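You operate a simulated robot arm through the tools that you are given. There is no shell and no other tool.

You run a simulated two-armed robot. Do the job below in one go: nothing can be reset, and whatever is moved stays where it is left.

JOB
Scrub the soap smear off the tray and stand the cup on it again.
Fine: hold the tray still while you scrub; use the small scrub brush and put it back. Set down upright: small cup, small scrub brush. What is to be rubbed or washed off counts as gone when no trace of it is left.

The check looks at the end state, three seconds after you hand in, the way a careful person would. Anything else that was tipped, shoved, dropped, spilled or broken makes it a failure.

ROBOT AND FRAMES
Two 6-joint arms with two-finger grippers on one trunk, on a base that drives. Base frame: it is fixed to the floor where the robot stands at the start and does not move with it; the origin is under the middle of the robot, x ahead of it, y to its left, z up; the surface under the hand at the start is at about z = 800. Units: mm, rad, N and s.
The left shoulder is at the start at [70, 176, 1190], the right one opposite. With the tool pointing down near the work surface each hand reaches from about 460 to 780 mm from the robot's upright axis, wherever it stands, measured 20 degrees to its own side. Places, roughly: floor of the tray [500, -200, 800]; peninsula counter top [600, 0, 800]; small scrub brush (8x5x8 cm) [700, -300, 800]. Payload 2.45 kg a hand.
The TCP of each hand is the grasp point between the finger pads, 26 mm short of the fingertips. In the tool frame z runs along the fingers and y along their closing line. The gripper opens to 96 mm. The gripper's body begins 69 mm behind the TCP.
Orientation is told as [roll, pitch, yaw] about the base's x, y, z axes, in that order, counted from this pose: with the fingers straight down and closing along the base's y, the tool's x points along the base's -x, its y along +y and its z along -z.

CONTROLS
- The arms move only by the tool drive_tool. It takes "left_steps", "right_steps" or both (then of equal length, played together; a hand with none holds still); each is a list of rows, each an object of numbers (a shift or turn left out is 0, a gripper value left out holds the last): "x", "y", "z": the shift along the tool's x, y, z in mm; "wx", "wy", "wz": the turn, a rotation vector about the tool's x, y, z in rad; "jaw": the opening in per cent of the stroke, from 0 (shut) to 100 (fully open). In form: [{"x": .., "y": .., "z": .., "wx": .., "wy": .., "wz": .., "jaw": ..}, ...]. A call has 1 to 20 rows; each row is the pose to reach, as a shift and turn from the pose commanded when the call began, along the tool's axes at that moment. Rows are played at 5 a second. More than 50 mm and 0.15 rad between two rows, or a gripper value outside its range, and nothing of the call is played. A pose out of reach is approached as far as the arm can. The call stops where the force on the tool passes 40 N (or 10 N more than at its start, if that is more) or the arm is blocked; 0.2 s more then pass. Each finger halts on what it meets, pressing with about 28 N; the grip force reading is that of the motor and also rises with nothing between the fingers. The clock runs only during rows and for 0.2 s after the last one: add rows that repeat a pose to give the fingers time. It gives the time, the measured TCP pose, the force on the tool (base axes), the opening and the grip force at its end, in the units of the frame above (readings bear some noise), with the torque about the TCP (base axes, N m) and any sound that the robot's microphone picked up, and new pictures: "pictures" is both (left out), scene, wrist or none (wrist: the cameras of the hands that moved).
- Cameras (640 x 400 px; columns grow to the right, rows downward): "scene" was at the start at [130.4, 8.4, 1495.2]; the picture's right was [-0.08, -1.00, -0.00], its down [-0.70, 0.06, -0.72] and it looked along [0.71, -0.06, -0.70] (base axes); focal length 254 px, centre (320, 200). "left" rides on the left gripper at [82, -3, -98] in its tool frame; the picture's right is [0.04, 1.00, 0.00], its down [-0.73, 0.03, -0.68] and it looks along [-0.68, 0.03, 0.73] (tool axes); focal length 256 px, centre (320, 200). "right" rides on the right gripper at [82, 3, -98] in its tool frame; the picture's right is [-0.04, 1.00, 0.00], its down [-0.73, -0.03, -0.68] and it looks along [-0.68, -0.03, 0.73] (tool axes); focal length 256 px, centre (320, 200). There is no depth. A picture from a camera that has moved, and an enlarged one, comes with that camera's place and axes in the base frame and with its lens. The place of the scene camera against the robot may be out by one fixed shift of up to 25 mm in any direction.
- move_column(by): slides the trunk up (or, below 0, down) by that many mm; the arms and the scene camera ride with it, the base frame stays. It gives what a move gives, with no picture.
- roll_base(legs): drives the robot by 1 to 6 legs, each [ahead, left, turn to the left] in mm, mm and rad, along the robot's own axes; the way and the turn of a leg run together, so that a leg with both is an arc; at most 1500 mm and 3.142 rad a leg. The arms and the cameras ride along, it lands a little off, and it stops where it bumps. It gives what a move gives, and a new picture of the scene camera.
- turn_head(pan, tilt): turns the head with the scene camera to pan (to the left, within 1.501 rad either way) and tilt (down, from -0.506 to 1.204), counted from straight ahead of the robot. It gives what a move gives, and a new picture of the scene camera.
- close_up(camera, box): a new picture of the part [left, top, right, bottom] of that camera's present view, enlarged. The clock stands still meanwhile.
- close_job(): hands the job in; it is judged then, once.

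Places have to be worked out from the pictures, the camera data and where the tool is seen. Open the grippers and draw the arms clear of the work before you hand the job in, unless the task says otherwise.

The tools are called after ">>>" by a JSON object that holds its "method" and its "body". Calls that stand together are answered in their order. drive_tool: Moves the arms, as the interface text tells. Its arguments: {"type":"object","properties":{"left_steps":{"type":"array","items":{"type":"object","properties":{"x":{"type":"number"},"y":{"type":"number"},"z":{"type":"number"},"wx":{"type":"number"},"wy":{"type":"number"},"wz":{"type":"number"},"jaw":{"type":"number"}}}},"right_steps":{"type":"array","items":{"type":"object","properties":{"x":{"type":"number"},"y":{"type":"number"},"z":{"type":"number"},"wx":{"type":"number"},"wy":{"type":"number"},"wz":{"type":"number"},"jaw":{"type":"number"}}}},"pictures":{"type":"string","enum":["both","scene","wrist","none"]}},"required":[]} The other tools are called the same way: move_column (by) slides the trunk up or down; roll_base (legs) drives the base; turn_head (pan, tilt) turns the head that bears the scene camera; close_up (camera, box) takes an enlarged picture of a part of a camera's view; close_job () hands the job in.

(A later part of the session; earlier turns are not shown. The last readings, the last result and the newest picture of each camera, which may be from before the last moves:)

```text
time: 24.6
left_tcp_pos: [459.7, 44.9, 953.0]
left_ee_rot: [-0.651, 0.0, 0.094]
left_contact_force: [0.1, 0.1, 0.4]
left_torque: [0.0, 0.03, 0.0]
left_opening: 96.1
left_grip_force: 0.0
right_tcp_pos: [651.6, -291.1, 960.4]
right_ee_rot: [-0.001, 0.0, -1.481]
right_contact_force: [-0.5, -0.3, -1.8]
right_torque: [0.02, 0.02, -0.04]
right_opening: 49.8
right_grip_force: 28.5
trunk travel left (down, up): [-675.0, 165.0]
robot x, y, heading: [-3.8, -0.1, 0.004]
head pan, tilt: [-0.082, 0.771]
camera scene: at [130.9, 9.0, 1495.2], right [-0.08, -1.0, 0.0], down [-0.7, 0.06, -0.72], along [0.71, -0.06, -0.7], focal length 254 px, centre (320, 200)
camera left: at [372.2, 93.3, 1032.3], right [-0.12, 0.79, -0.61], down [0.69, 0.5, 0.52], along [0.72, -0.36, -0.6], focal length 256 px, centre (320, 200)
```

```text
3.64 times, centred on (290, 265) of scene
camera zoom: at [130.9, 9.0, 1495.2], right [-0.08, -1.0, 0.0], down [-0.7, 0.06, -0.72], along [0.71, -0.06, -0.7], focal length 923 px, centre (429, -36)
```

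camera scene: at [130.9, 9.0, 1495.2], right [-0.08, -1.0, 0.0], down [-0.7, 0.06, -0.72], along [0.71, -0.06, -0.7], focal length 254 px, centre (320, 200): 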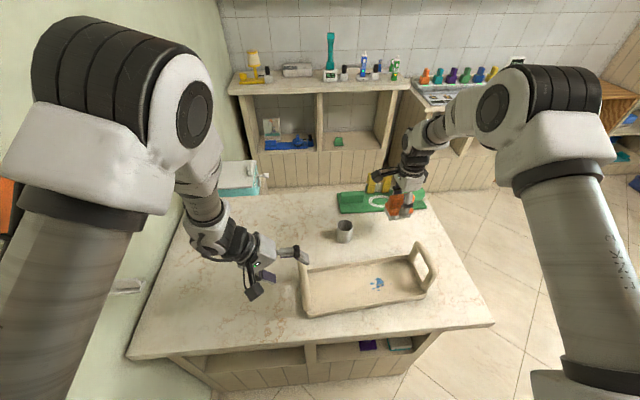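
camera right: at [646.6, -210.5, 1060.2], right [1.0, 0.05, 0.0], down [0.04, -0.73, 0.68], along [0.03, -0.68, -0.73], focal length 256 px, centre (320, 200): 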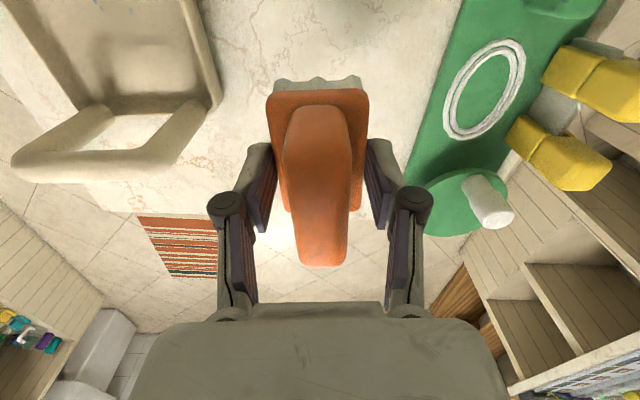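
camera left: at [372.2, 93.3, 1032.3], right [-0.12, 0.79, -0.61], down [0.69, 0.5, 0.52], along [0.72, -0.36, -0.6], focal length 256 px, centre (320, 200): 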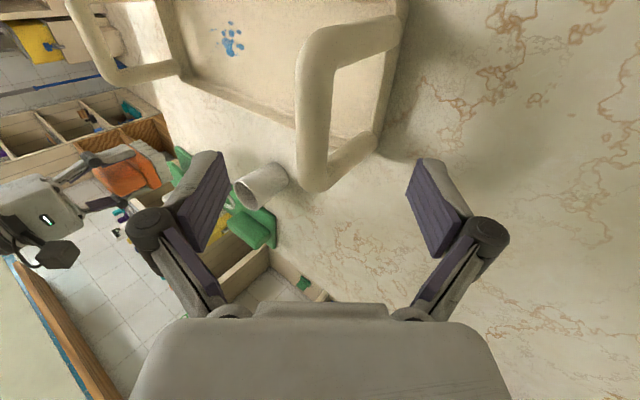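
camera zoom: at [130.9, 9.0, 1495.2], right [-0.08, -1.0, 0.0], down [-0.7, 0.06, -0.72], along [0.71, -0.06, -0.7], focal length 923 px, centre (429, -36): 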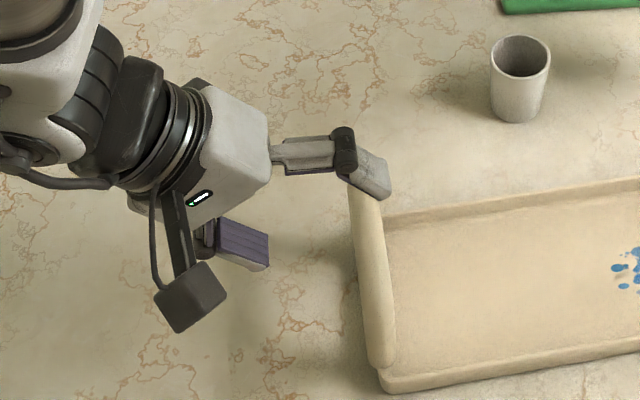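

The bar lies centred between the open fingers, with its middle at about (457, 8, 907). I advance 58 mm along the fingers.

>>> {"method": "drive_tool", "body": {"left_steps": [{"z": 20}, {"z": 40}, {"z": 52}, {"z": 58}, {"z": 58}], "pictures": "both"}}

>>> {"method": "close_up", "body": {"camera": "scene", "box": [220, 210, 360, 320]}}

```text
time: 25.8
left_tcp_pos: [470.4, 22.0, 908.7]
left_ee_rot: [-0.664, 0.006, 0.115]
left_contact_force: [0.5, 0.4, -0.2]
left_torque: [-0.03, 0.04, -0.01]
left_opening: 95.9
left_grip_force: 0.1
left hand out of reach, approached as far as the arm can: row 3, 4, 5
right_tcp_pos: [652.4, -291.2, 961.7]
right_ee_rot: [0.001, 0.0, -1.479]
right_contact_force: [-0.2, -0.4, -0.9]
right_torque: [0.02, -0.03, 0.01]
right_opening: 49.5
right_grip_force: 27.9
trunk travel left (down, up): [-675.0, 165.0]
robot x, y, heading: [-0.3, -1.2, -0.0]
head pan, tilt: [-0.082, 0.771]
camera scene: at [130.6, 8.5, 1495.2], right [-0.08, -1.0, 0.0], down [-0.7, 0.06, -0.72], along [0.71, -0.06, -0.7], focal length 254 px, centre (320, 200)
camera left: at [382.3, 70.3, 986.3], right [-0.13, 0.78, -0.62], down [0.68, 0.52, 0.51], along [0.72, -0.35, -0.6], focal length 256 px, centre (320, 200)
```

scene: 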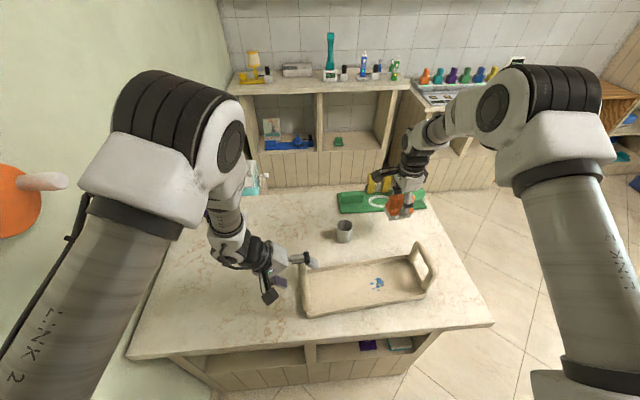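
left: 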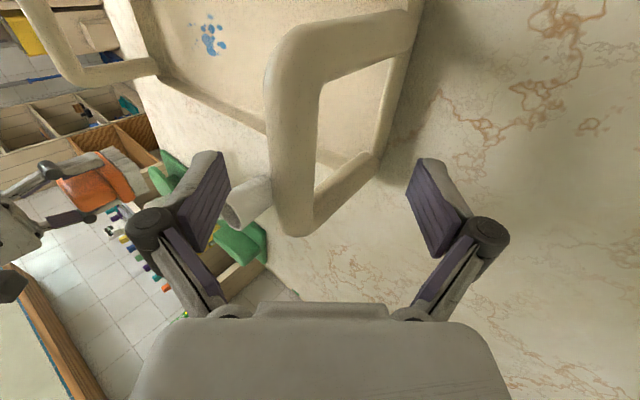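

```text
3.64 times, centred on (290, 265) of scene
camera zoom: at [130.6, 8.5, 1495.2], right [-0.08, -1.0, 0.0], down [-0.7, 0.06, -0.72], along [0.71, -0.06, -0.7], focal length 923 px, centre (429, -36)
```

zoom: 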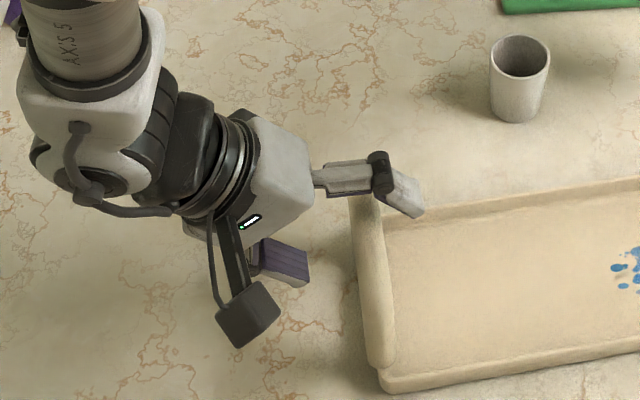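

The hand is 13 mm short because of its reach. I tilt it further about the bar's axis, which brings the wrist outward.

>>> {"method": "drive_tool", "body": {"left_steps": [{"wx": 0.12}, {"wx": 0.24}, {"wx": 0.36}, {"wx": 0.36}], "pictures": "wrist"}}

```text
time: 26.8
left_tcp_pos: [465.4, 17.4, 906.0]
left_ee_rot: [-1.011, 0.0, 0.092]
left_contact_force: [-0.3, -0.3, 0.9]
left_torque: [0.02, -0.04, -0.02]
left_opening: 96.2
left_grip_force: 0.2
right_tcp_pos: [652.3, -292.2, 960.8]
right_ee_rot: [0.001, 0.002, -1.481]
right_contact_force: [0.2, -0.5, -1.3]
right_torque: [-0.03, -0.02, 0.0]
right_opening: 49.7
right_grip_force: 27.3
trunk travel left (down, up): [-675.0, 165.0]
robot x, y, heading: [4.9, -2.8, 0.002]
head pan, tilt: [-0.082, 0.771]
camera left: at [377.0, 91.6, 959.9], right [-0.09, 0.52, -0.85], down [0.67, 0.66, 0.34], along [0.73, -0.54, -0.41], focal length 256 px, centre (320, 200)
```

left: 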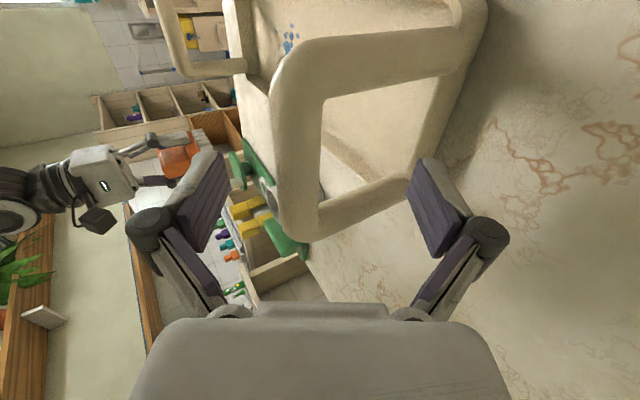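

I am now inside reach at (465, 17, 906). The bar shows slightly toward the upper finger, so I shift to centre on it.

>>> {"method": "drive_tool", "body": {"left_steps": [{"y": -5, "z": 3}, {"y": -10, "z": 6}, {"y": -10, "z": 6}], "pictures": "both"}}

>>> {"method": "close_up", "body": {"camera": "scene", "box": [220, 210, 360, 320]}}

```text
time: 27.6
left_tcp_pos: [468.2, 8.8, 910.2]
left_ee_rot: [-1.01, 0.002, 0.093]
left_contact_force: [-0.9, 0.4, 0.2]
left_torque: [0.0, -0.01, -0.01]
left_opening: 96.1
left_grip_force: 0.2
right_tcp_pos: [653.1, -292.5, 960.8]
right_ee_rot: [-0.001, 0.0, -1.48]
right_contact_force: [1.0, -0.2, -1.4]
right_torque: [0.02, 0.0, 0.0]
right_opening: 49.5
right_grip_force: 28.1
trunk travel left (down, up): [-675.0, 165.0]
robot x, y, heading: [2.7, -1.6, -0.003]
head pan, tilt: [-0.082, 0.771]
camera scene: at [130.9, 8.8, 1495.2], right [-0.08, -1.0, 0.0], down [-0.7, 0.06, -0.72], along [0.71, -0.06, -0.7], focal length 254 px, centre (320, 200)
camera left: at [378.5, 81.8, 965.3], right [-0.09, 0.52, -0.85], down [0.67, 0.66, 0.34], along [0.73, -0.54, -0.41], focal length 256 px, centre (320, 200)
```

scene: 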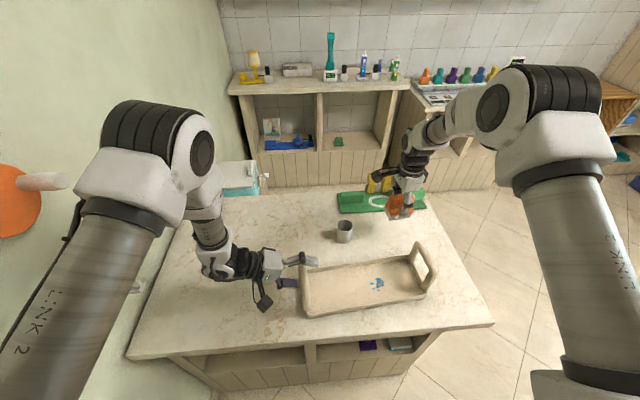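
left: 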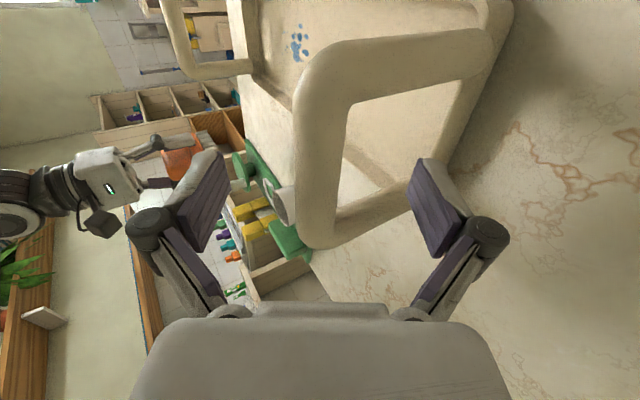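

```text
3.64 times, centred on (290, 265) of scene
camera zoom: at [130.9, 8.8, 1495.2], right [-0.08, -1.0, 0.0], down [-0.7, 0.06, -0.72], along [0.71, -0.06, -0.7], focal length 923 px, centre (429, -36)
```

zoom: 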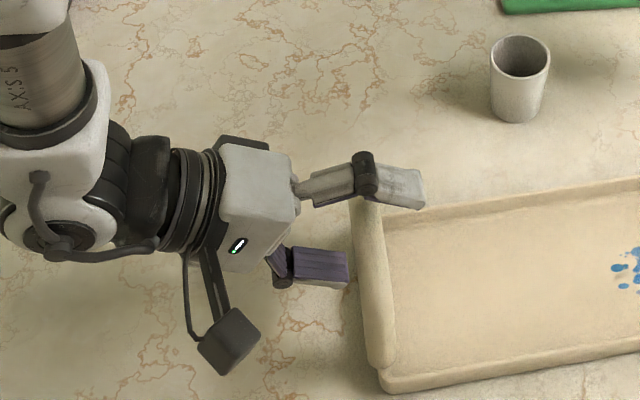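

The bar is now centred between the fingers. I close the left gripper on it gradually.

>>> {"method": "drive_tool", "body": {"left_steps": [{"jaw": 75}, {"jaw": 50}, {"jaw": 35}, {"jaw": 30}, {"jaw": 25}, {"jaw": 20}, {"jaw": 15}, {"jaw": 15}], "pictures": "both"}}

>>> {"method": "close_up", "body": {"camera": "scene", "box": [270, 230, 450, 330]}}

```text
time: 29.4
left_tcp_pos: [467.1, 7.3, 910.7]
left_ee_rot: [-1.011, -0.002, 0.094]
left_contact_force: [1.8, -1.8, 7.3]
left_torque: [0.02, -0.43, -0.25]
left_opening: 20.4
left_grip_force: 27.8
right_tcp_pos: [652.0, -292.8, 960.5]
right_ee_rot: [0.0, -0.001, -1.479]
right_contact_force: [0.8, 0.1, -0.9]
right_torque: [-0.01, 0.05, 0.02]
right_opening: 49.5
right_grip_force: 28.0
trunk travel left (down, up): [-675.0, 165.0]
robot x, y, heading: [3.8, 0.3, 0.004]
head pan, tilt: [-0.082, 0.771]
camera scene: at [130.2, 7.9, 1495.3], right [-0.08, -1.0, 0.0], down [-0.69, 0.06, -0.72], along [0.71, -0.06, -0.7], focal length 254 px, centre (320, 200)
camera left: at [378.3, 81.2, 965.8], right [-0.09, 0.52, -0.85], down [0.67, 0.66, 0.34], along [0.73, -0.54, -0.41], focal length 256 px, centre (320, 200)
```

scene: 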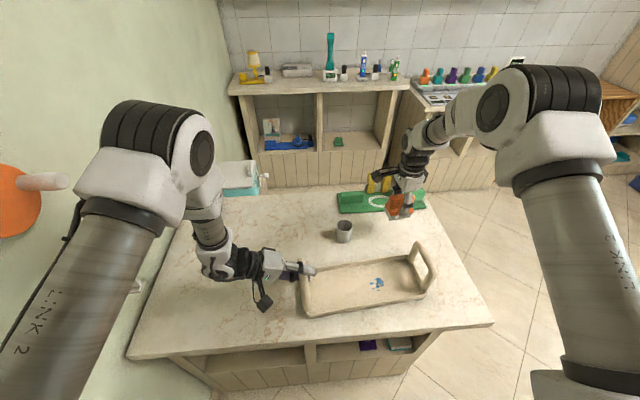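
left: 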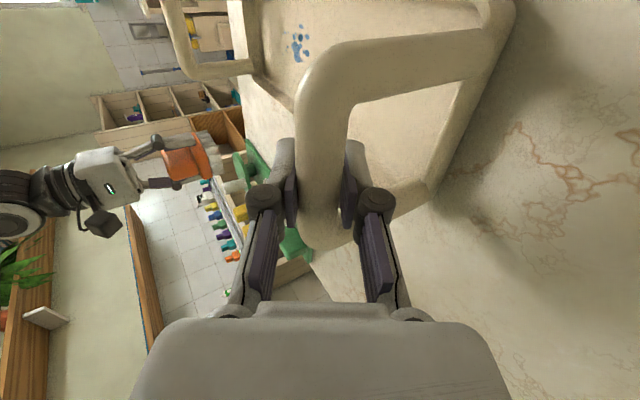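

```text
3.56 times, centred on (360, 280) of scene
camera zoom: at [130.2, 7.9, 1495.3], right [-0.08, -1.0, 0.0], down [-0.69, 0.06, -0.72], along [0.71, -0.06, -0.7], focal length 903 px, centre (178, -84)
```

zoom: 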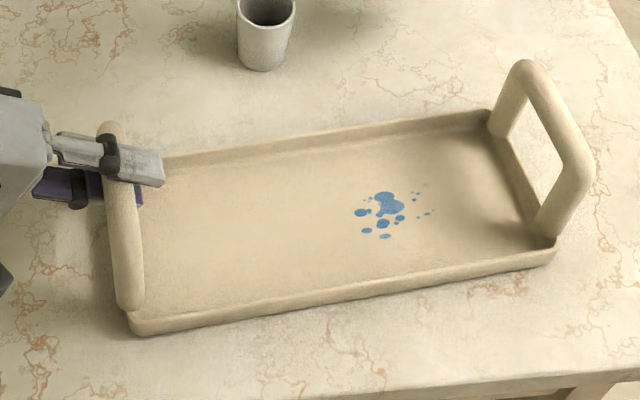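

The tray's handle is held with 28 N at 20 mm, and the tray has not moved. The smear spans about x 448–502 and y -253 to -178. I carry the brush around, clear of the right handle, to above (476, -215), and lower it to a little above the floor.

>>> {"method": "drive_tool", "body": {"right_steps": [{"x": 27, "y": -15}, {"x": 54, "y": -29}, {"x": 81, "y": -44}, {"x": 84, "y": -75}, {"x": 86, "y": -106}, {"x": 89, "y": -137}, {"x": 92.6, "y": -167.3}, {"x": 92.6, "y": -167.3, "z": 30}, {"x": 92.6, "y": -167.3, "z": 60}, {"x": 92.6, "y": -167.3, "z": 80}, {"x": 92.6, "y": -167.3, "z": 92}, {"x": 92.6, "y": -167.3, "z": 92}], "pictures": "both"}}

>>> {"method": "close_up", "body": {"camera": "scene", "box": [270, 230, 450, 330]}}

```text
time: 32.0
left_tcp_pos: [468.3, 8.3, 911.6]
left_ee_rot: [-1.011, -0.002, 0.093]
left_contact_force: [-5.8, 1.6, 8.9]
left_torque: [0.0, -0.26, -0.14]
left_opening: 20.4
left_grip_force: 28.4
right_tcp_pos: [475.1, -215.9, 868.3]
right_ee_rot: [0.001, 0.0, -1.481]
right_contact_force: [0.2, 1.0, -2.1]
right_torque: [0.01, 0.01, 0.0]
right_opening: 49.5
right_grip_force: 28.0
trunk travel left (down, up): [-675.0, 165.0]
robot x, y, heading: [-1.7, 2.4, -0.002]
head pan, tilt: [-0.082, 0.771]
camera scene: at [128.5, 8.6, 1495.4], right [-0.08, -1.0, 0.0], down [-0.69, 0.06, -0.72], along [0.72, -0.06, -0.7], focal length 254 px, centre (320, 200)
camera right: at [470.2, -134.0, 967.8], right [1.0, 0.05, 0.0], down [0.04, -0.73, 0.68], along [0.04, -0.68, -0.73], focal length 256 px, centre (320, 200)
```

scene: 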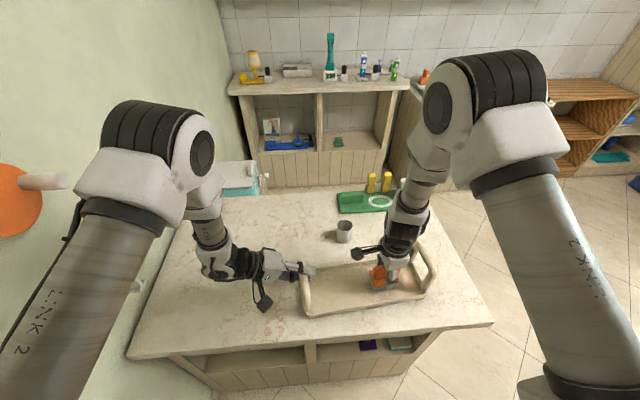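
right: 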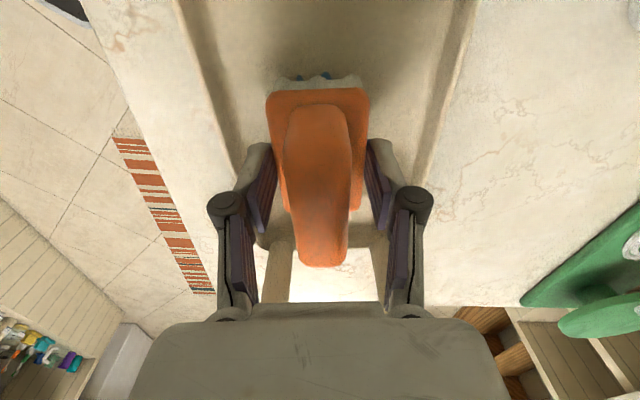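

```text
3.56 times, centred on (360, 280) of scene
camera zoom: at [128.5, 8.6, 1495.4], right [-0.08, -1.0, 0.0], down [-0.69, 0.06, -0.72], along [0.72, -0.06, -0.7], focal length 903 px, centre (178, -84)
```

zoom: 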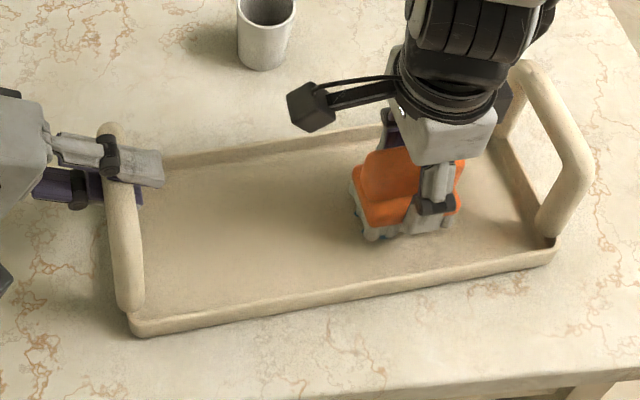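

The brush hovers about 14 mm above the tray floor, over the smear. I lower it gently to contact.

>>> {"method": "drive_tool", "body": {"right_steps": [{"z": 5}, {"z": 9}, {"z": 11}, {"z": 12}, {"z": 13}, {"z": 13}], "pictures": "none"}}

```text
time: 33.4
left_tcp_pos: [466.9, 8.5, 911.3]
left_ee_rot: [-1.009, -0.003, 0.096]
left_contact_force: [3.1, -3.3, -2.1]
left_torque: [0.07, -0.44, -0.03]
left_opening: 20.1
left_grip_force: 28.0
right_tcp_pos: [474.8, -215.4, 857.0]
right_ee_rot: [0.001, 0.0, -1.48]
right_contact_force: [-2.0, -0.4, 22.3]
right_torque: [-0.1, 0.08, -0.02]
right_opening: 49.4
right_grip_force: 28.1
trunk travel left (down, up): [-675.0, 165.0]
robot x, y, heading: [0.6, 1.0, 0.001]
head pan, tilt: [-0.082, 0.771]
```

The brush presses the floor with 22 N at TCP z 857, so contact is at about 856. I ease off slightly and scrub with short strokes across the tray, checking the force.

>>> {"method": "drive_tool", "body": {"right_steps": [{"z": -1.2}, {"y": 10, "z": -1.2}, {"y": 20, "z": -1.2}, {"y": 10, "z": -1.2}, {"y": 0, "z": -1.2}, {"y": -10, "z": -1.2}, {"y": -19, "z": -1.2}, {"y": -10, "z": -1.2}, {"y": 0, "z": -1.2}], "pictures": "both"}}

>>> {"method": "close_up", "body": {"camera": "scene", "box": [270, 230, 450, 330]}}

```text
time: 35.4
left_tcp_pos: [467.2, 8.1, 911.8]
left_ee_rot: [-1.01, -0.001, 0.094]
left_contact_force: [-3.0, 1.5, 5.5]
left_torque: [-0.01, -0.25, -0.22]
left_opening: 20.1
left_grip_force: 28.1
right_tcp_pos: [474.8, -215.8, 856.9]
right_ee_rot: [-0.001, 0.001, -1.481]
right_contact_force: [0.6, 0.4, -1.6]
right_torque: [0.01, 0.01, -0.03]
right_opening: 49.5
right_grip_force: 27.8
trunk travel left (down, up): [-675.0, 165.0]
robot x, y, heading: [-1.1, -0.5, -0.002]
head pan, tilt: [-0.082, 0.771]
camera scene: at [129.3, 8.6, 1495.3], right [-0.08, -1.0, 0.0], down [-0.69, 0.06, -0.72], along [0.71, -0.06, -0.7], focal length 254 px, centre (320, 200)
camera right: at [470.2, -134.5, 955.9], right [1.0, 0.05, 0.0], down [0.04, -0.73, 0.68], along [0.03, -0.68, -0.73], focal length 256 px, centre (320, 200)
```

scene: 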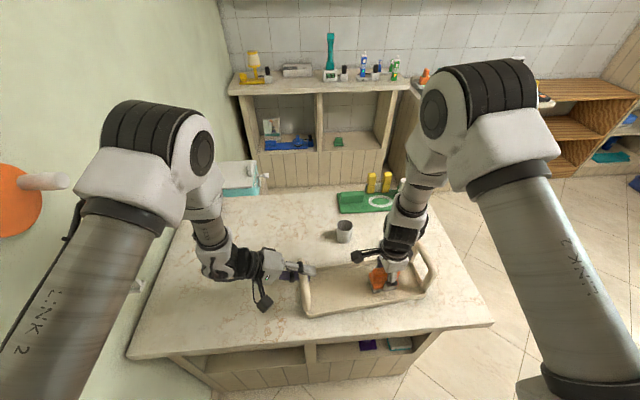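
right: 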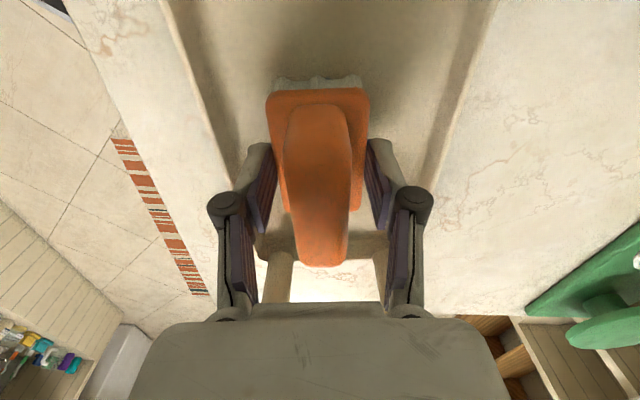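

```text
3.56 times, centred on (360, 280) of scene
camera zoom: at [129.3, 8.6, 1495.3], right [-0.08, -1.0, 0.0], down [-0.69, 0.06, -0.72], along [0.71, -0.06, -0.7], focal length 903 px, centre (178, -84)
```

zoom: 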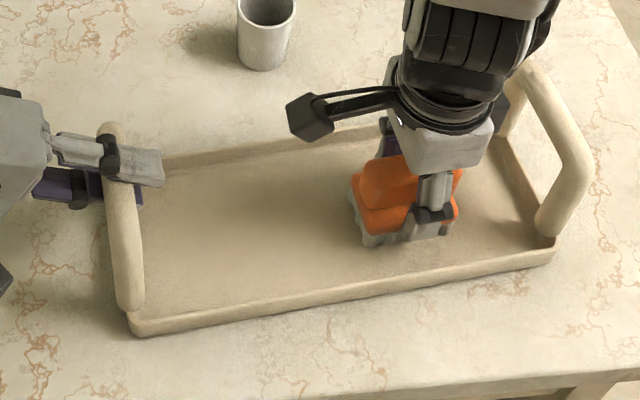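

That lifted the brush just off the floor, so the contact is stiff. I press down again by small amounts to find a steady light force.

>>> {"method": "drive_tool", "body": {"right_steps": [{"z": 0.3}, {"z": 0.6}, {"z": 0.7}, {"z": 0.7}], "pictures": "none"}}

```text
time: 36.4
left_tcp_pos: [466.8, 9.0, 911.8]
left_ee_rot: [-1.011, -0.003, 0.096]
left_contact_force: [-0.9, -2.6, 2.2]
left_torque: [0.07, -0.6, 0.12]
left_opening: 20.2
left_grip_force: 28.2
right_tcp_pos: [475.5, -215.0, 855.9]
right_ee_rot: [-0.001, 0.0, -1.481]
right_contact_force: [-0.7, 1.1, 6.0]
right_torque: [0.0, 0.07, -0.01]
right_opening: 49.6
right_grip_force: 27.6
trunk travel left (down, up): [-675.0, 165.0]
robot x, y, heading: [0.6, 2.4, 0.001]
head pan, tilt: [-0.082, 0.771]
```

The brush now touches at 6 N. I add a touch more pressure and scrub in longer series, with small sideways offsets.

>>> {"method": "drive_tool", "body": {"right_steps": [{"z": 0.3}, {"y": 11, "z": 0.3}, {"y": 21, "z": 0.3}, {"y": 7, "z": 0.3}, {"y": -7, "z": 0.3}, {"y": -20, "z": 0.3}, {"y": -7, "z": 0.3}, {"y": 7, "z": 0.3}, {"y": 21, "z": 0.3}, {"y": 7, "z": 0.3}, {"y": -7, "z": 0.3}, {"y": -20, "z": 0.3}, {"y": -7, "z": 0.3}, {"y": 7, "z": 0.3}, {"y": 21, "z": 0.3}, {"y": 7, "z": 0.3}, {"y": -7, "z": 0.3}, {"y": -20, "z": 0.3}, {"y": -10, "z": 0.3}, {"y": 0, "z": 0.3}], "pictures": "wrist"}}

```text
time: 40.6
left_tcp_pos: [467.1, 8.8, 911.5]
left_ee_rot: [-1.01, -0.002, 0.093]
left_contact_force: [3.2, 0.0, -3.7]
left_torque: [0.0, -0.39, -0.07]
left_opening: 20.3
left_grip_force: 27.6
right_tcp_pos: [474.4, -216.0, 854.8]
right_ee_rot: [0.001, -0.001, -1.479]
right_contact_force: [-5.3, -0.5, 17.2]
right_torque: [0.15, 0.25, 0.07]
right_opening: 49.5
right_grip_force: 28.2
trunk travel left (down, up): [-675.0, 165.0]
robot x, y, heading: [-1.6, -0.3, -0.0]
head pan, tilt: [-0.082, 0.771]
camera right: at [469.3, -134.0, 954.7], right [1.0, 0.05, 0.0], down [0.04, -0.73, 0.68], along [0.03, -0.68, -0.73], focal length 256 px, centre (320, 200)
```

right: 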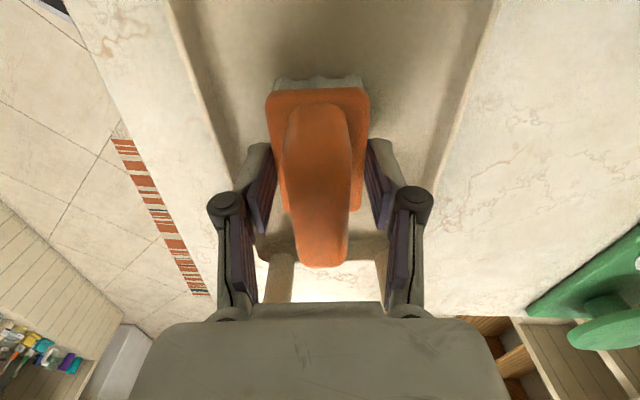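

The stroke series ran at about 17 N, and the tray held. I repeat the strokes shifted toward each side of the smear.

>>> {"method": "drive_tool", "body": {"right_steps": [{"x": -8}, {"x": -16, "y": 8}, {"x": -16, "y": 21}, {"x": -16, "y": 7}, {"x": -16, "y": -7}, {"x": -16, "y": -20}, {"x": -16, "y": -7}, {"x": -16, "y": 7}, {"x": -16, "y": 21}, {"x": -8, "y": 10}, {"x": 4, "y": 0}, {"x": 14, "y": -8}, {"x": 14, "y": -20}, {"x": 14, "y": -7}, {"x": 14, "y": 7}, {"x": 14, "y": 21}, {"x": 14, "y": 7}, {"x": 14, "y": -7}, {"x": 14, "y": -20}, {"x": 7, "y": 0}], "pictures": "none"}}

```text
time: 44.8
left_tcp_pos: [466.3, 8.4, 911.5]
left_ee_rot: [-1.01, -0.002, 0.095]
left_contact_force: [1.1, -0.4, 4.8]
left_torque: [0.08, -0.36, -0.07]
left_opening: 20.1
left_grip_force: 28.0
right_tcp_pos: [474.5, -207.6, 855.4]
right_ee_rot: [-0.001, 0.002, -1.478]
right_contact_force: [0.0, 0.4, 0.3]
right_torque: [-0.02, -0.01, -0.02]
right_opening: 49.7
right_grip_force: 27.7
trunk travel left (down, up): [-675.0, 165.0]
robot x, y, heading: [-2.8, -1.7, -0.003]
head pan, tilt: [-0.082, 0.771]
```

I lift the brush and draw it back over the rear wall to see what is left on the floor.

>>> {"method": "drive_tool", "body": {"right_steps": [{"z": -25}, {"z": -60}, {"z": -95}, {"z": -95, "y": 40}, {"z": -95, "y": 80}, {"z": -95, "y": 120}, {"z": -95, "y": 120}], "pictures": "scene"}}

>>> {"method": "close_up", "body": {"camera": "scene", "box": [330, 250, 430, 310]}}

>>> {"method": "close_up", "body": {"camera": "left", "box": [240, 0, 400, 100]}}

```text
time: 46.4
left_tcp_pos: [466.8, 9.7, 911.2]
left_ee_rot: [-1.011, -0.001, 0.095]
left_contact_force: [-2.6, 0.5, 7.7]
left_torque: [0.12, -0.38, -0.03]
left_opening: 20.1
left_grip_force: 28.1
right_tcp_pos: [593.1, -197.4, 948.4]
right_ee_rot: [-0.001, 0.0, -1.48]
right_contact_force: [0.0, 0.0, -0.8]
right_torque: [0.01, -0.01, -0.03]
right_opening: 49.3
right_grip_force: 28.2
trunk travel left (down, up): [-675.0, 165.0]
robot x, y, heading: [0.2, 0.6, 0.003]
head pan, tilt: [-0.082, 0.771]
camera scene: at [129.4, 8.4, 1495.3], right [-0.08, -1.0, 0.0], down [-0.69, 0.06, -0.72], along [0.71, -0.06, -0.7], focal length 254 px, centre (320, 200)
```

scene: 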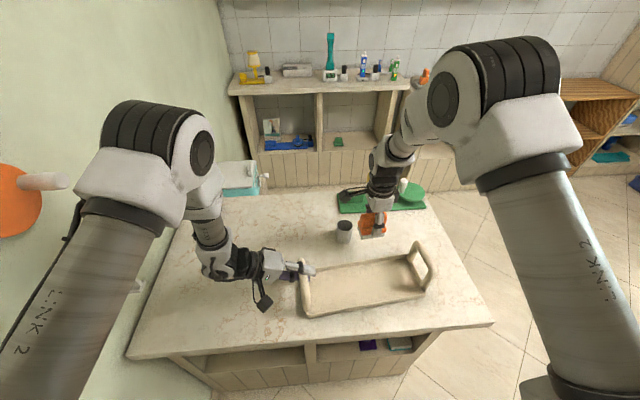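

```text
6.40 times, centred on (380, 280) of scene
camera zoom: at [129.4, 8.4, 1495.3], right [-0.08, -1.0, 0.0], down [-0.69, 0.06, -0.72], along [0.71, -0.06, -0.7], focal length 1625 px, centre (-64, -312)
```

zoom: 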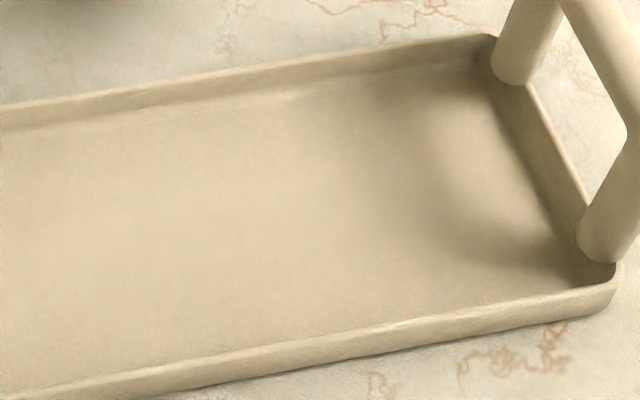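

```text
4.00 times, centred on (320, 50) of left
camera zoom: at [377.7, 81.5, 965.7], right [-0.09, 0.52, -0.85], down [0.67, 0.66, 0.34], along [0.73, -0.54, -0.41], focal length 1024 px, centre (320, 800)
```

zoom: 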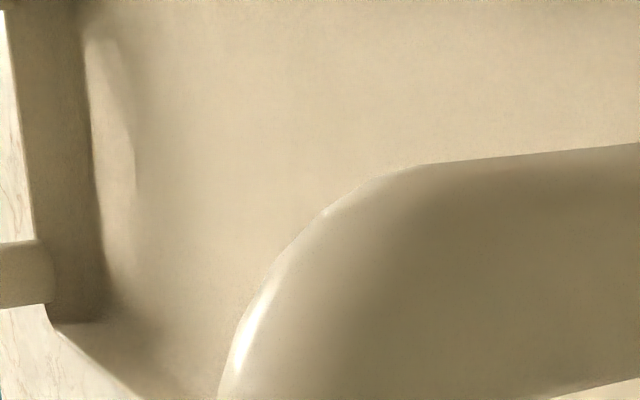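

The blue looks gone. I zoom in more to check for faint remains.

>>> {"method": "close_up", "body": {"camera": "scene", "box": [355, 262, 405, 302]}}

>>> {"method": "close_up", "body": {"camera": "left", "box": [255, 0, 345, 60]}}

```text
10.00 times, centred on (380, 282) of scene
camera zoom: at [129.4, 8.4, 1495.3], right [-0.08, -1.0, 0.0], down [-0.69, 0.06, -0.72], along [0.71, -0.06, -0.7], focal length 2539 px, centre (-280, -620)
```

zoom: 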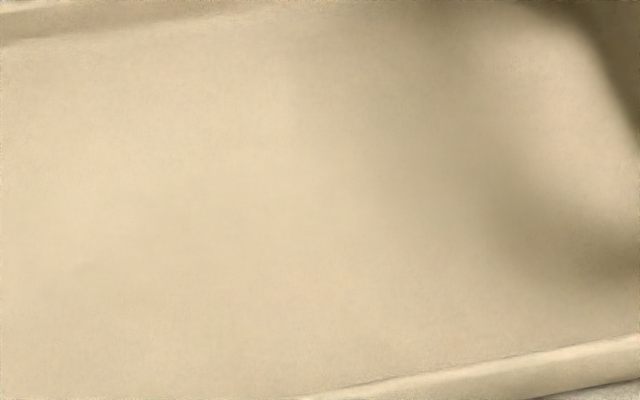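

```text
6.67 times, centred on (300, 30) of left
camera zoom: at [377.7, 81.5, 965.7], right [-0.09, 0.52, -0.85], down [0.67, 0.66, 0.34], along [0.73, -0.54, -0.41], focal length 1707 px, centre (453, 1333)
```

zoom: 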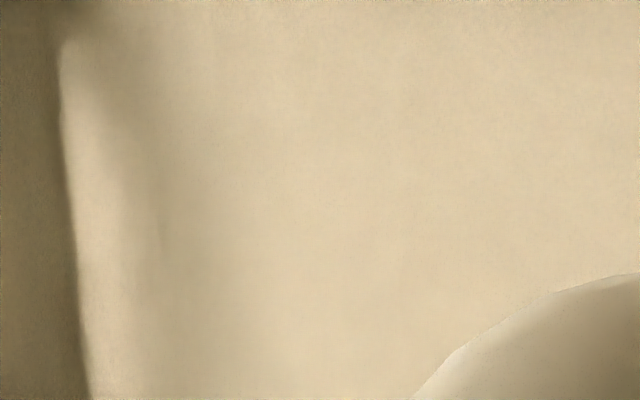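

The tray floor is clean in both views. I bring the brush back over its old place at (650, -292) and lower it near to the counter.

>>> {"method": "drive_tool", "body": {"right_steps": [{"x": -33, "y": 16}, {"x": -66, "y": 32}, {"x": -99.7, "y": 48.6}, {"x": -99.7, "y": 48.6}, {"x": -99.7, "y": 48.6, "z": 35}, {"x": -99.7, "y": 48.6, "z": 65}, {"x": -99.7, "y": 48.6, "z": 82}, {"x": -99.7, "y": 48.6, "z": 90}, {"x": -99.7, "y": 48.6, "z": 90}], "pictures": "both"}}

```text
time: 48.4
left_tcp_pos: [467.8, 8.9, 910.7]
left_ee_rot: [-1.01, 0.0, 0.095]
left_contact_force: [-0.8, 1.2, 6.6]
left_torque: [0.01, -0.23, -0.29]
left_opening: 20.0
left_grip_force: 27.3
right_tcp_pos: [652.2, -291.9, 861.0]
right_ee_rot: [0.001, 0.0, -1.48]
right_contact_force: [0.0, -0.2, -1.9]
right_torque: [0.01, -0.03, 0.06]
right_opening: 49.4
right_grip_force: 28.2
trunk travel left (down, up): [-675.0, 165.0]
robot x, y, heading: [0.8, -0.2, -0.001]
head pan, tilt: [-0.082, 0.771]
camera scene: at [129.5, 8.5, 1495.3], right [-0.08, -1.0, 0.0], down [-0.69, 0.06, -0.72], along [0.71, -0.06, -0.7], focal length 254 px, centre (320, 200)
camera right: at [646.8, -211.3, 959.8], right [1.0, 0.05, 0.0], down [0.04, -0.73, 0.68], along [0.04, -0.68, -0.73], focal length 256 px, centre (320, 200)
```

scene: 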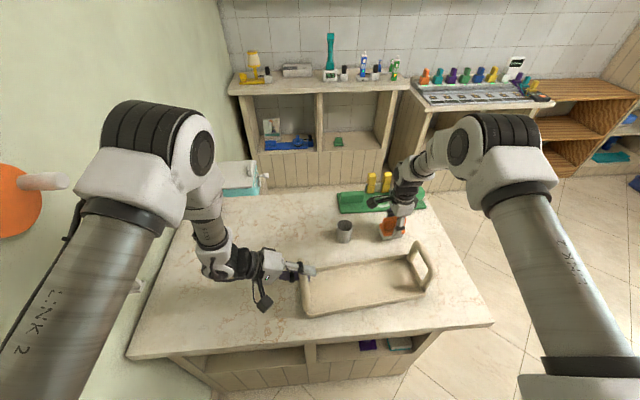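
right: 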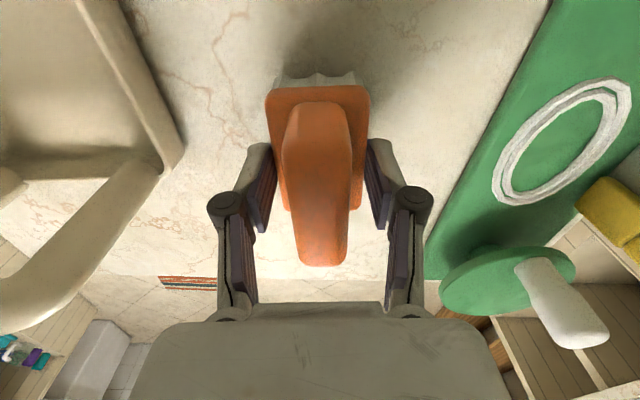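

The brush is about 10 mm above its place. I lower it and feel for the counter.

>>> {"method": "drive_tool", "body": {"right_steps": [{"y": -1.5, "z": 4}, {"y": -1.5, "z": 8}, {"y": -1.5, "z": 9}, {"y": -1.5, "z": 9}], "pictures": "none"}}

```text
time: 49.4
left_tcp_pos: [466.8, 8.0, 910.5]
left_ee_rot: [-1.009, -0.001, 0.094]
left_contact_force: [-2.0, 0.3, 6.4]
left_torque: [0.02, -0.26, -0.17]
left_opening: 20.1
left_grip_force: 28.1
right_tcp_pos: [649.2, -292.5, 852.1]
right_ee_rot: [-0.001, 0.001, -1.479]
right_contact_force: [-0.1, -0.1, -1.4]
right_torque: [0.02, 0.0, 0.03]
right_opening: 49.6
right_grip_force: 27.8
trunk travel left (down, up): [-675.0, 165.0]
robot x, y, heading: [1.6, -1.9, 0.006]
head pan, tilt: [-0.082, 0.771]
```

>>> {"method": "drive_tool", "body": {"right_steps": [{"z": 0.6}, {"z": 1.2}, {"z": 1.6}, {"z": 1.6}], "pictures": "none"}}

```text
time: 50.4
left_tcp_pos: [467.4, 7.2, 911.2]
left_ee_rot: [-1.01, 0.002, 0.095]
left_contact_force: [-1.3, 0.5, 5.5]
left_torque: [0.02, -0.29, -0.22]
left_opening: 20.3
left_grip_force: 28.2
right_tcp_pos: [650.1, -292.7, 850.6]
right_ee_rot: [0.0, 0.0, -1.481]
right_contact_force: [0.6, 0.5, -1.1]
right_torque: [0.0, 0.0, -0.02]
right_opening: 49.4
right_grip_force: 27.5
trunk travel left (down, up): [-675.0, 165.0]
robot x, y, heading: [-3.6, 1.7, 0.001]
head pan, tilt: [-0.082, 0.771]
```

There is still no contact at 850.6, so I continue in fine steps.

>>> {"method": "drive_tool", "body": {"right_steps": [{"z": 0.5}, {"z": 1.0}, {"z": 1.0}], "pictures": "none"}}

```text
time: 51.2
left_tcp_pos: [466.7, 8.6, 910.7]
left_ee_rot: [-1.01, -0.001, 0.095]
left_contact_force: [0.7, -1.6, 0.0]
left_torque: [0.06, -0.22, 0.1]
left_opening: 19.9
left_grip_force: 27.9
right_tcp_pos: [649.3, -292.8, 850.8]
right_ee_rot: [0.0, 0.001, -1.481]
right_contact_force: [-0.2, -3.0, 11.6]
right_torque: [-0.55, 0.13, -0.03]
right_opening: 49.5
right_grip_force: 27.7
trunk travel left (down, up): [-675.0, 165.0]
robot x, y, heading: [-0.7, -1.0, 0.001]
head pan, tilt: [-0.082, 0.771]
```

The brush touches at 11.6 N. I ease off 0.4 mm, open the fingers and rise straight up.

>>> {"method": "drive_tool", "body": {"right_steps": [{"z": -0.4}, {"z": -0.4, "jaw": 60}, {"z": -0.4, "jaw": 75}, {"z": -0.4, "jaw": 100}, {"z": -0.4, "jaw": 100}, {"z": -35}, {"z": -75}, {"z": -115}, {"z": -150}, {"z": -150}], "pictures": "both"}}

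>>> {"method": "close_up", "body": {"camera": "scene", "box": [320, 180, 460, 260]}}

```text
time: 53.4
left_tcp_pos: [466.4, 9.3, 910.9]
left_ee_rot: [-1.012, -0.002, 0.095]
left_contact_force: [-1.2, 0.9, 4.3]
left_torque: [0.04, -0.32, 0.04]
left_opening: 20.0
left_grip_force: 27.3
right_tcp_pos: [649.5, -292.5, 998.6]
right_ee_rot: [0.001, 0.0, -1.48]
right_contact_force: [0.2, 0.4, 0.1]
right_torque: [-0.01, 0.02, 0.02]
right_opening: 96.2
right_grip_force: 0.1
trunk travel left (down, up): [-675.0, 165.0]
robot x, y, heading: [-2.4, 1.7, -0.002]
head pan, tilt: [-0.082, 0.771]
camera scene: at [129.6, 8.5, 1495.3], right [-0.08, -1.0, 0.0], down [-0.69, 0.06, -0.72], along [0.71, -0.06, -0.7], focal length 254 px, centre (320, 200)
camera right: at [644.9, -211.8, 1098.0], right [1.0, 0.05, 0.0], down [0.04, -0.73, 0.68], along [0.03, -0.68, -0.73], focal length 256 px, centre (320, 200)
```

scene: 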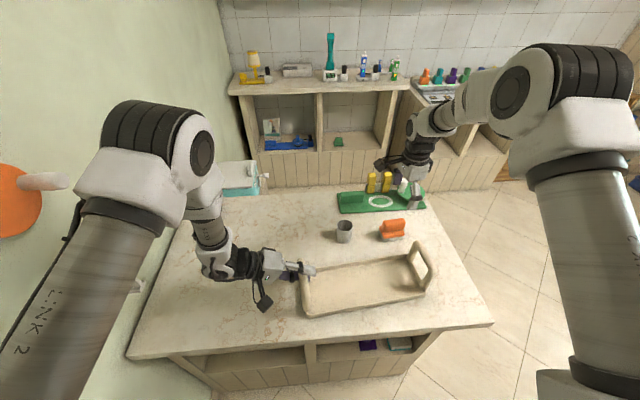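
right: 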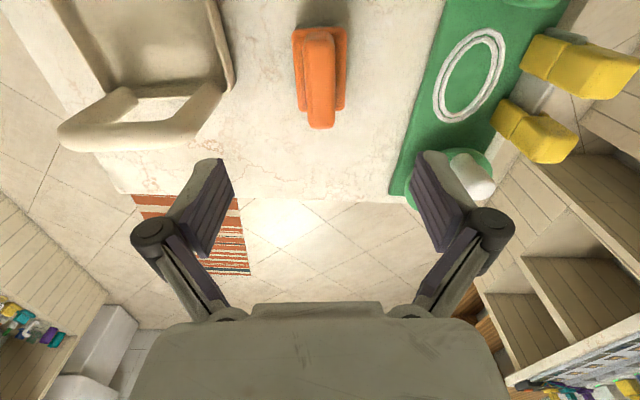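

```text
4.57 times, centred on (390, 220) of scene
camera zoom: at [129.6, 8.5, 1495.3], right [-0.08, -1.0, 0.0], down [-0.69, 0.06, -0.72], along [0.71, -0.06, -0.7], focal length 1161 px, centre (0, 109)
```

zoom: 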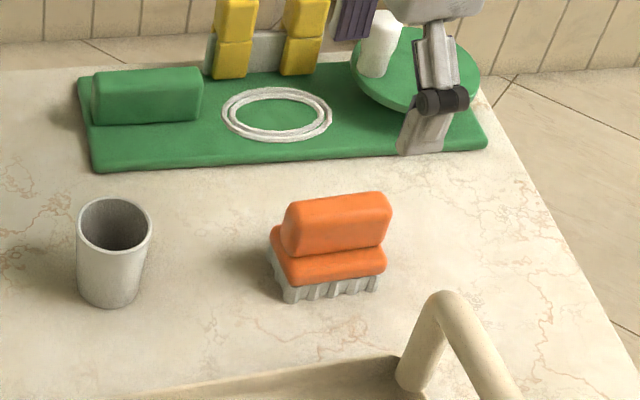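

The brush stands upright in its old place. I turn the right hand back to yaw 0 while moving it above the cup at (649, -129).

>>> {"method": "drive_tool", "body": {"right_steps": [{"x": 16.3, "y": 1.5, "wz": -0.148}, {"x": 32.6, "y": 3, "wz": -0.296}, {"x": 48.9, "y": 4.5, "wz": -0.444}, {"x": 65.2, "y": 6, "wz": -0.592}, {"x": 81.5, "y": 7.4, "wz": -0.74}, {"x": 97.8, "y": 8.9, "wz": -0.888}, {"x": 114, "y": 10.4, "wz": -1.036}, {"x": 130.3, "y": 11.9, "wz": -1.184}, {"x": 146.5, "y": 13.3, "wz": -1.332}, {"x": 162.8, "y": 14.8, "wz": -1.48}, {"x": 162.8, "y": 14.8, "wz": -1.48}], "pictures": "wrist"}}

```text
time: 55.8
left_tcp_pos: [467.7, 8.5, 911.8]
left_ee_rot: [-1.012, 0.001, 0.095]
left_contact_force: [-1.2, 1.2, 3.8]
left_torque: [-0.02, -0.29, -0.16]
left_opening: 20.4
left_grip_force: 27.5
right_tcp_pos: [650.2, -128.2, 1000.1]
right_ee_rot: [-0.001, -0.001, 0.002]
right_contact_force: [0.1, 0.2, -0.1]
right_torque: [0.03, -0.02, 0.0]
right_opening: 96.0
right_grip_force: 0.1
trunk travel left (down, up): [-675.0, 165.0]
robot x, y, heading: [0.7, -1.5, 0.002]
head pan, tilt: [-0.082, 0.771]
camera right: at [567.6, -125.2, 1098.8], right [0.04, 1.0, 0.0], down [0.73, -0.03, 0.68], along [0.68, -0.03, -0.73], focal length 256 px, centre (320, 200)
```

right: 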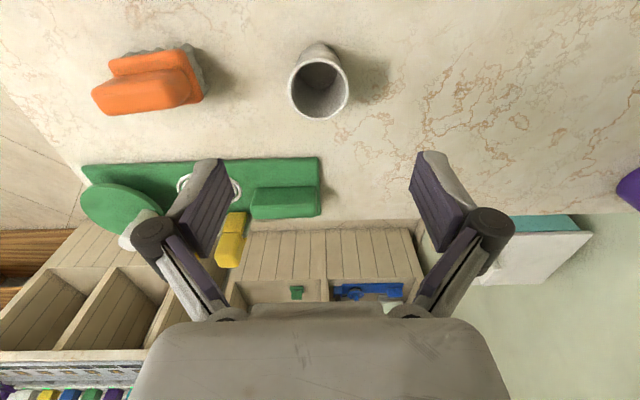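

The cup shows where I left it, right under the hand. I descend and grip it as before.

>>> {"method": "drive_tool", "body": {"right_steps": [{"y": -0.6, "z": 40}, {"y": -0.6, "z": 80}, {"y": -0.6, "z": 115}, {"y": -0.6, "z": 138}, {"y": -0.6, "z": 148.5}, {"y": -0.6, "z": 148.5}, {"y": -0.6, "z": 148.5, "jaw": 75}, {"y": -0.6, "z": 148.5, "jaw": 60}, {"y": -0.6, "z": 148.5, "jaw": 45}, {"y": -0.6, "z": 148.5, "jaw": 45}, {"y": -0.6, "z": 148.5, "jaw": 45}], "pictures": "wrist"}}

```text
time: 58.2
left_tcp_pos: [467.0, 8.9, 911.4]
left_ee_rot: [-1.011, -0.001, 0.095]
left_contact_force: [-1.9, 1.1, 4.5]
left_torque: [0.02, -0.28, -0.12]
left_opening: 20.1
left_grip_force: 28.2
right_tcp_pos: [650.5, -128.5, 850.0]
right_ee_rot: [-0.002, 0.0, 0.001]
right_contact_force: [0.2, 0.4, -0.5]
right_torque: [0.0, 0.02, 0.0]
right_opening: 51.0
right_grip_force: 28.0
trunk travel left (down, up): [-675.0, 165.0]
robot x, y, heading: [-0.3, -0.7, 0.002]
head pan, tilt: [-0.082, 0.771]
camera right: at [567.8, -126.4, 949.7], right [0.04, 1.0, 0.0], down [0.73, -0.03, 0.68], along [0.68, -0.03, -0.73], focal length 256 px, centre (320, 200)
```

right: 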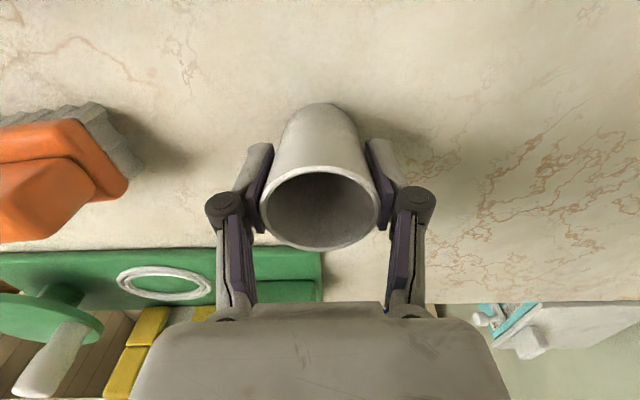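

The cup is held again at 51 mm. I lift it, carry it back over the tray to (479, -207) and lower it to just above the floor.

>>> {"method": "drive_tool", "body": {"right_steps": [{"z": -15}, {"z": -45}, {"z": -80}, {"z": -100}, {"x": 34, "y": -15.7, "z": -100}, {"x": 68, "y": -31.4, "z": -100}, {"x": 102, "y": -47, "z": -100}, {"x": 136, "y": -63, "z": -100}, {"x": 171, "y": -78.5, "z": -100}, {"x": 171, "y": -78.5, "z": -100}, {"x": 171, "y": -78.5, "z": -70}, {"x": 171, "y": -78.5, "z": -40}, {"x": 171, "y": -78.5, "z": -22}, {"x": 171, "y": -78.5, "z": -12}, {"x": 171, "y": -78.5, "z": -12}], "pictures": "both"}}

>>> {"method": "close_up", "body": {"camera": "right", "box": [100, 0, 560, 290]}}

```text
time: 61.4
left_tcp_pos: [466.6, 8.2, 909.1]
left_ee_rot: [-1.011, -0.001, 0.096]
left_contact_force: [-2.0, 0.5, 3.6]
left_torque: [0.02, -0.22, -0.2]
left_opening: 20.0
left_grip_force: 28.5
right_tcp_pos: [477.1, -208.2, 863.3]
right_ee_rot: [0.0, 0.0, 0.0]
right_contact_force: [0.0, -1.1, -1.2]
right_torque: [0.0, 0.0, -0.01]
right_opening: 51.3
right_grip_force: 28.0
trunk travel left (down, up): [-675.0, 165.0]
robot x, y, heading: [0.4, 1.9, -0.003]
head pan, tilt: [-0.082, 0.771]
camera scene: at [129.6, 8.6, 1495.3], right [-0.08, -1.0, 0.0], down [-0.69, 0.06, -0.72], along [0.71, -0.06, -0.7], focal length 254 px, centre (320, 200)
camera right: at [396.3, -205.5, 961.5], right [0.04, 1.0, 0.0], down [0.73, -0.03, 0.68], along [0.68, -0.03, -0.73], focal length 256 px, centre (320, 200)
```

scene: 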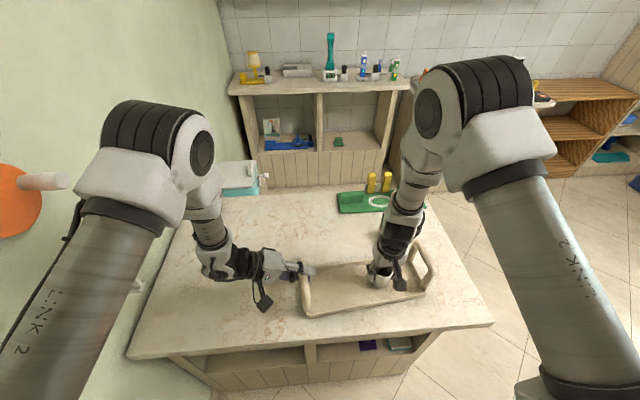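
right: 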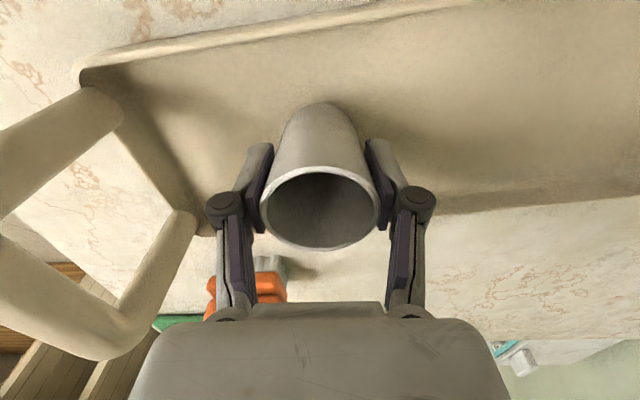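

```text
1.38 times, centred on (330, 145) of right
camera zoom: at [396.3, -205.5, 961.5], right [0.04, 1.0, 0.0], down [0.73, -0.03, 0.68], along [0.68, -0.03, -0.73], focal length 353 px, centre (306, 276)
```

zoom: 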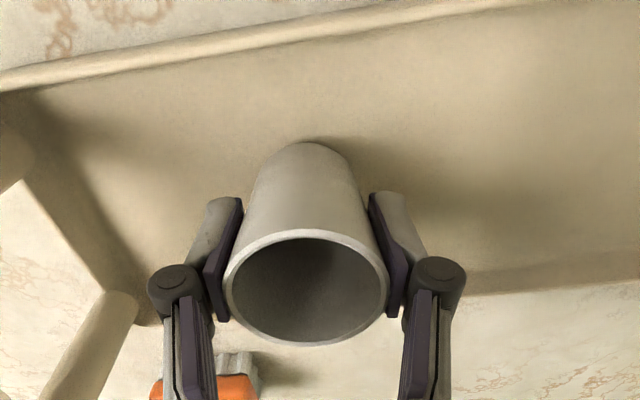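

The floor around the cup is clean and the cup hangs about 7 mm up. I lower it carefully.

>>> {"method": "drive_tool", "body": {"right_steps": [{"z": 3}, {"z": 5}, {"z": 6}, {"z": 6.5}, {"z": 6.5}], "pictures": "none"}}

```text
time: 62.6
left_tcp_pos: [466.1, 8.2, 909.8]
left_ee_rot: [-1.011, 0.0, 0.094]
left_contact_force: [2.4, -4.4, -5.2]
left_torque: [0.05, -0.44, 0.25]
left_opening: 20.1
left_grip_force: 28.1
right_tcp_pos: [479.4, -208.4, 857.3]
right_ee_rot: [0.0, -0.001, -0.002]
right_contact_force: [-1.6, 1.6, 18.4]
right_torque: [0.03, 0.13, -0.03]
right_opening: 51.0
right_grip_force: 27.9
trunk travel left (down, up): [-675.0, 165.0]
robot x, y, heading: [1.8, -0.5, 0.001]
head pan, tilt: [-0.082, 0.771]
```

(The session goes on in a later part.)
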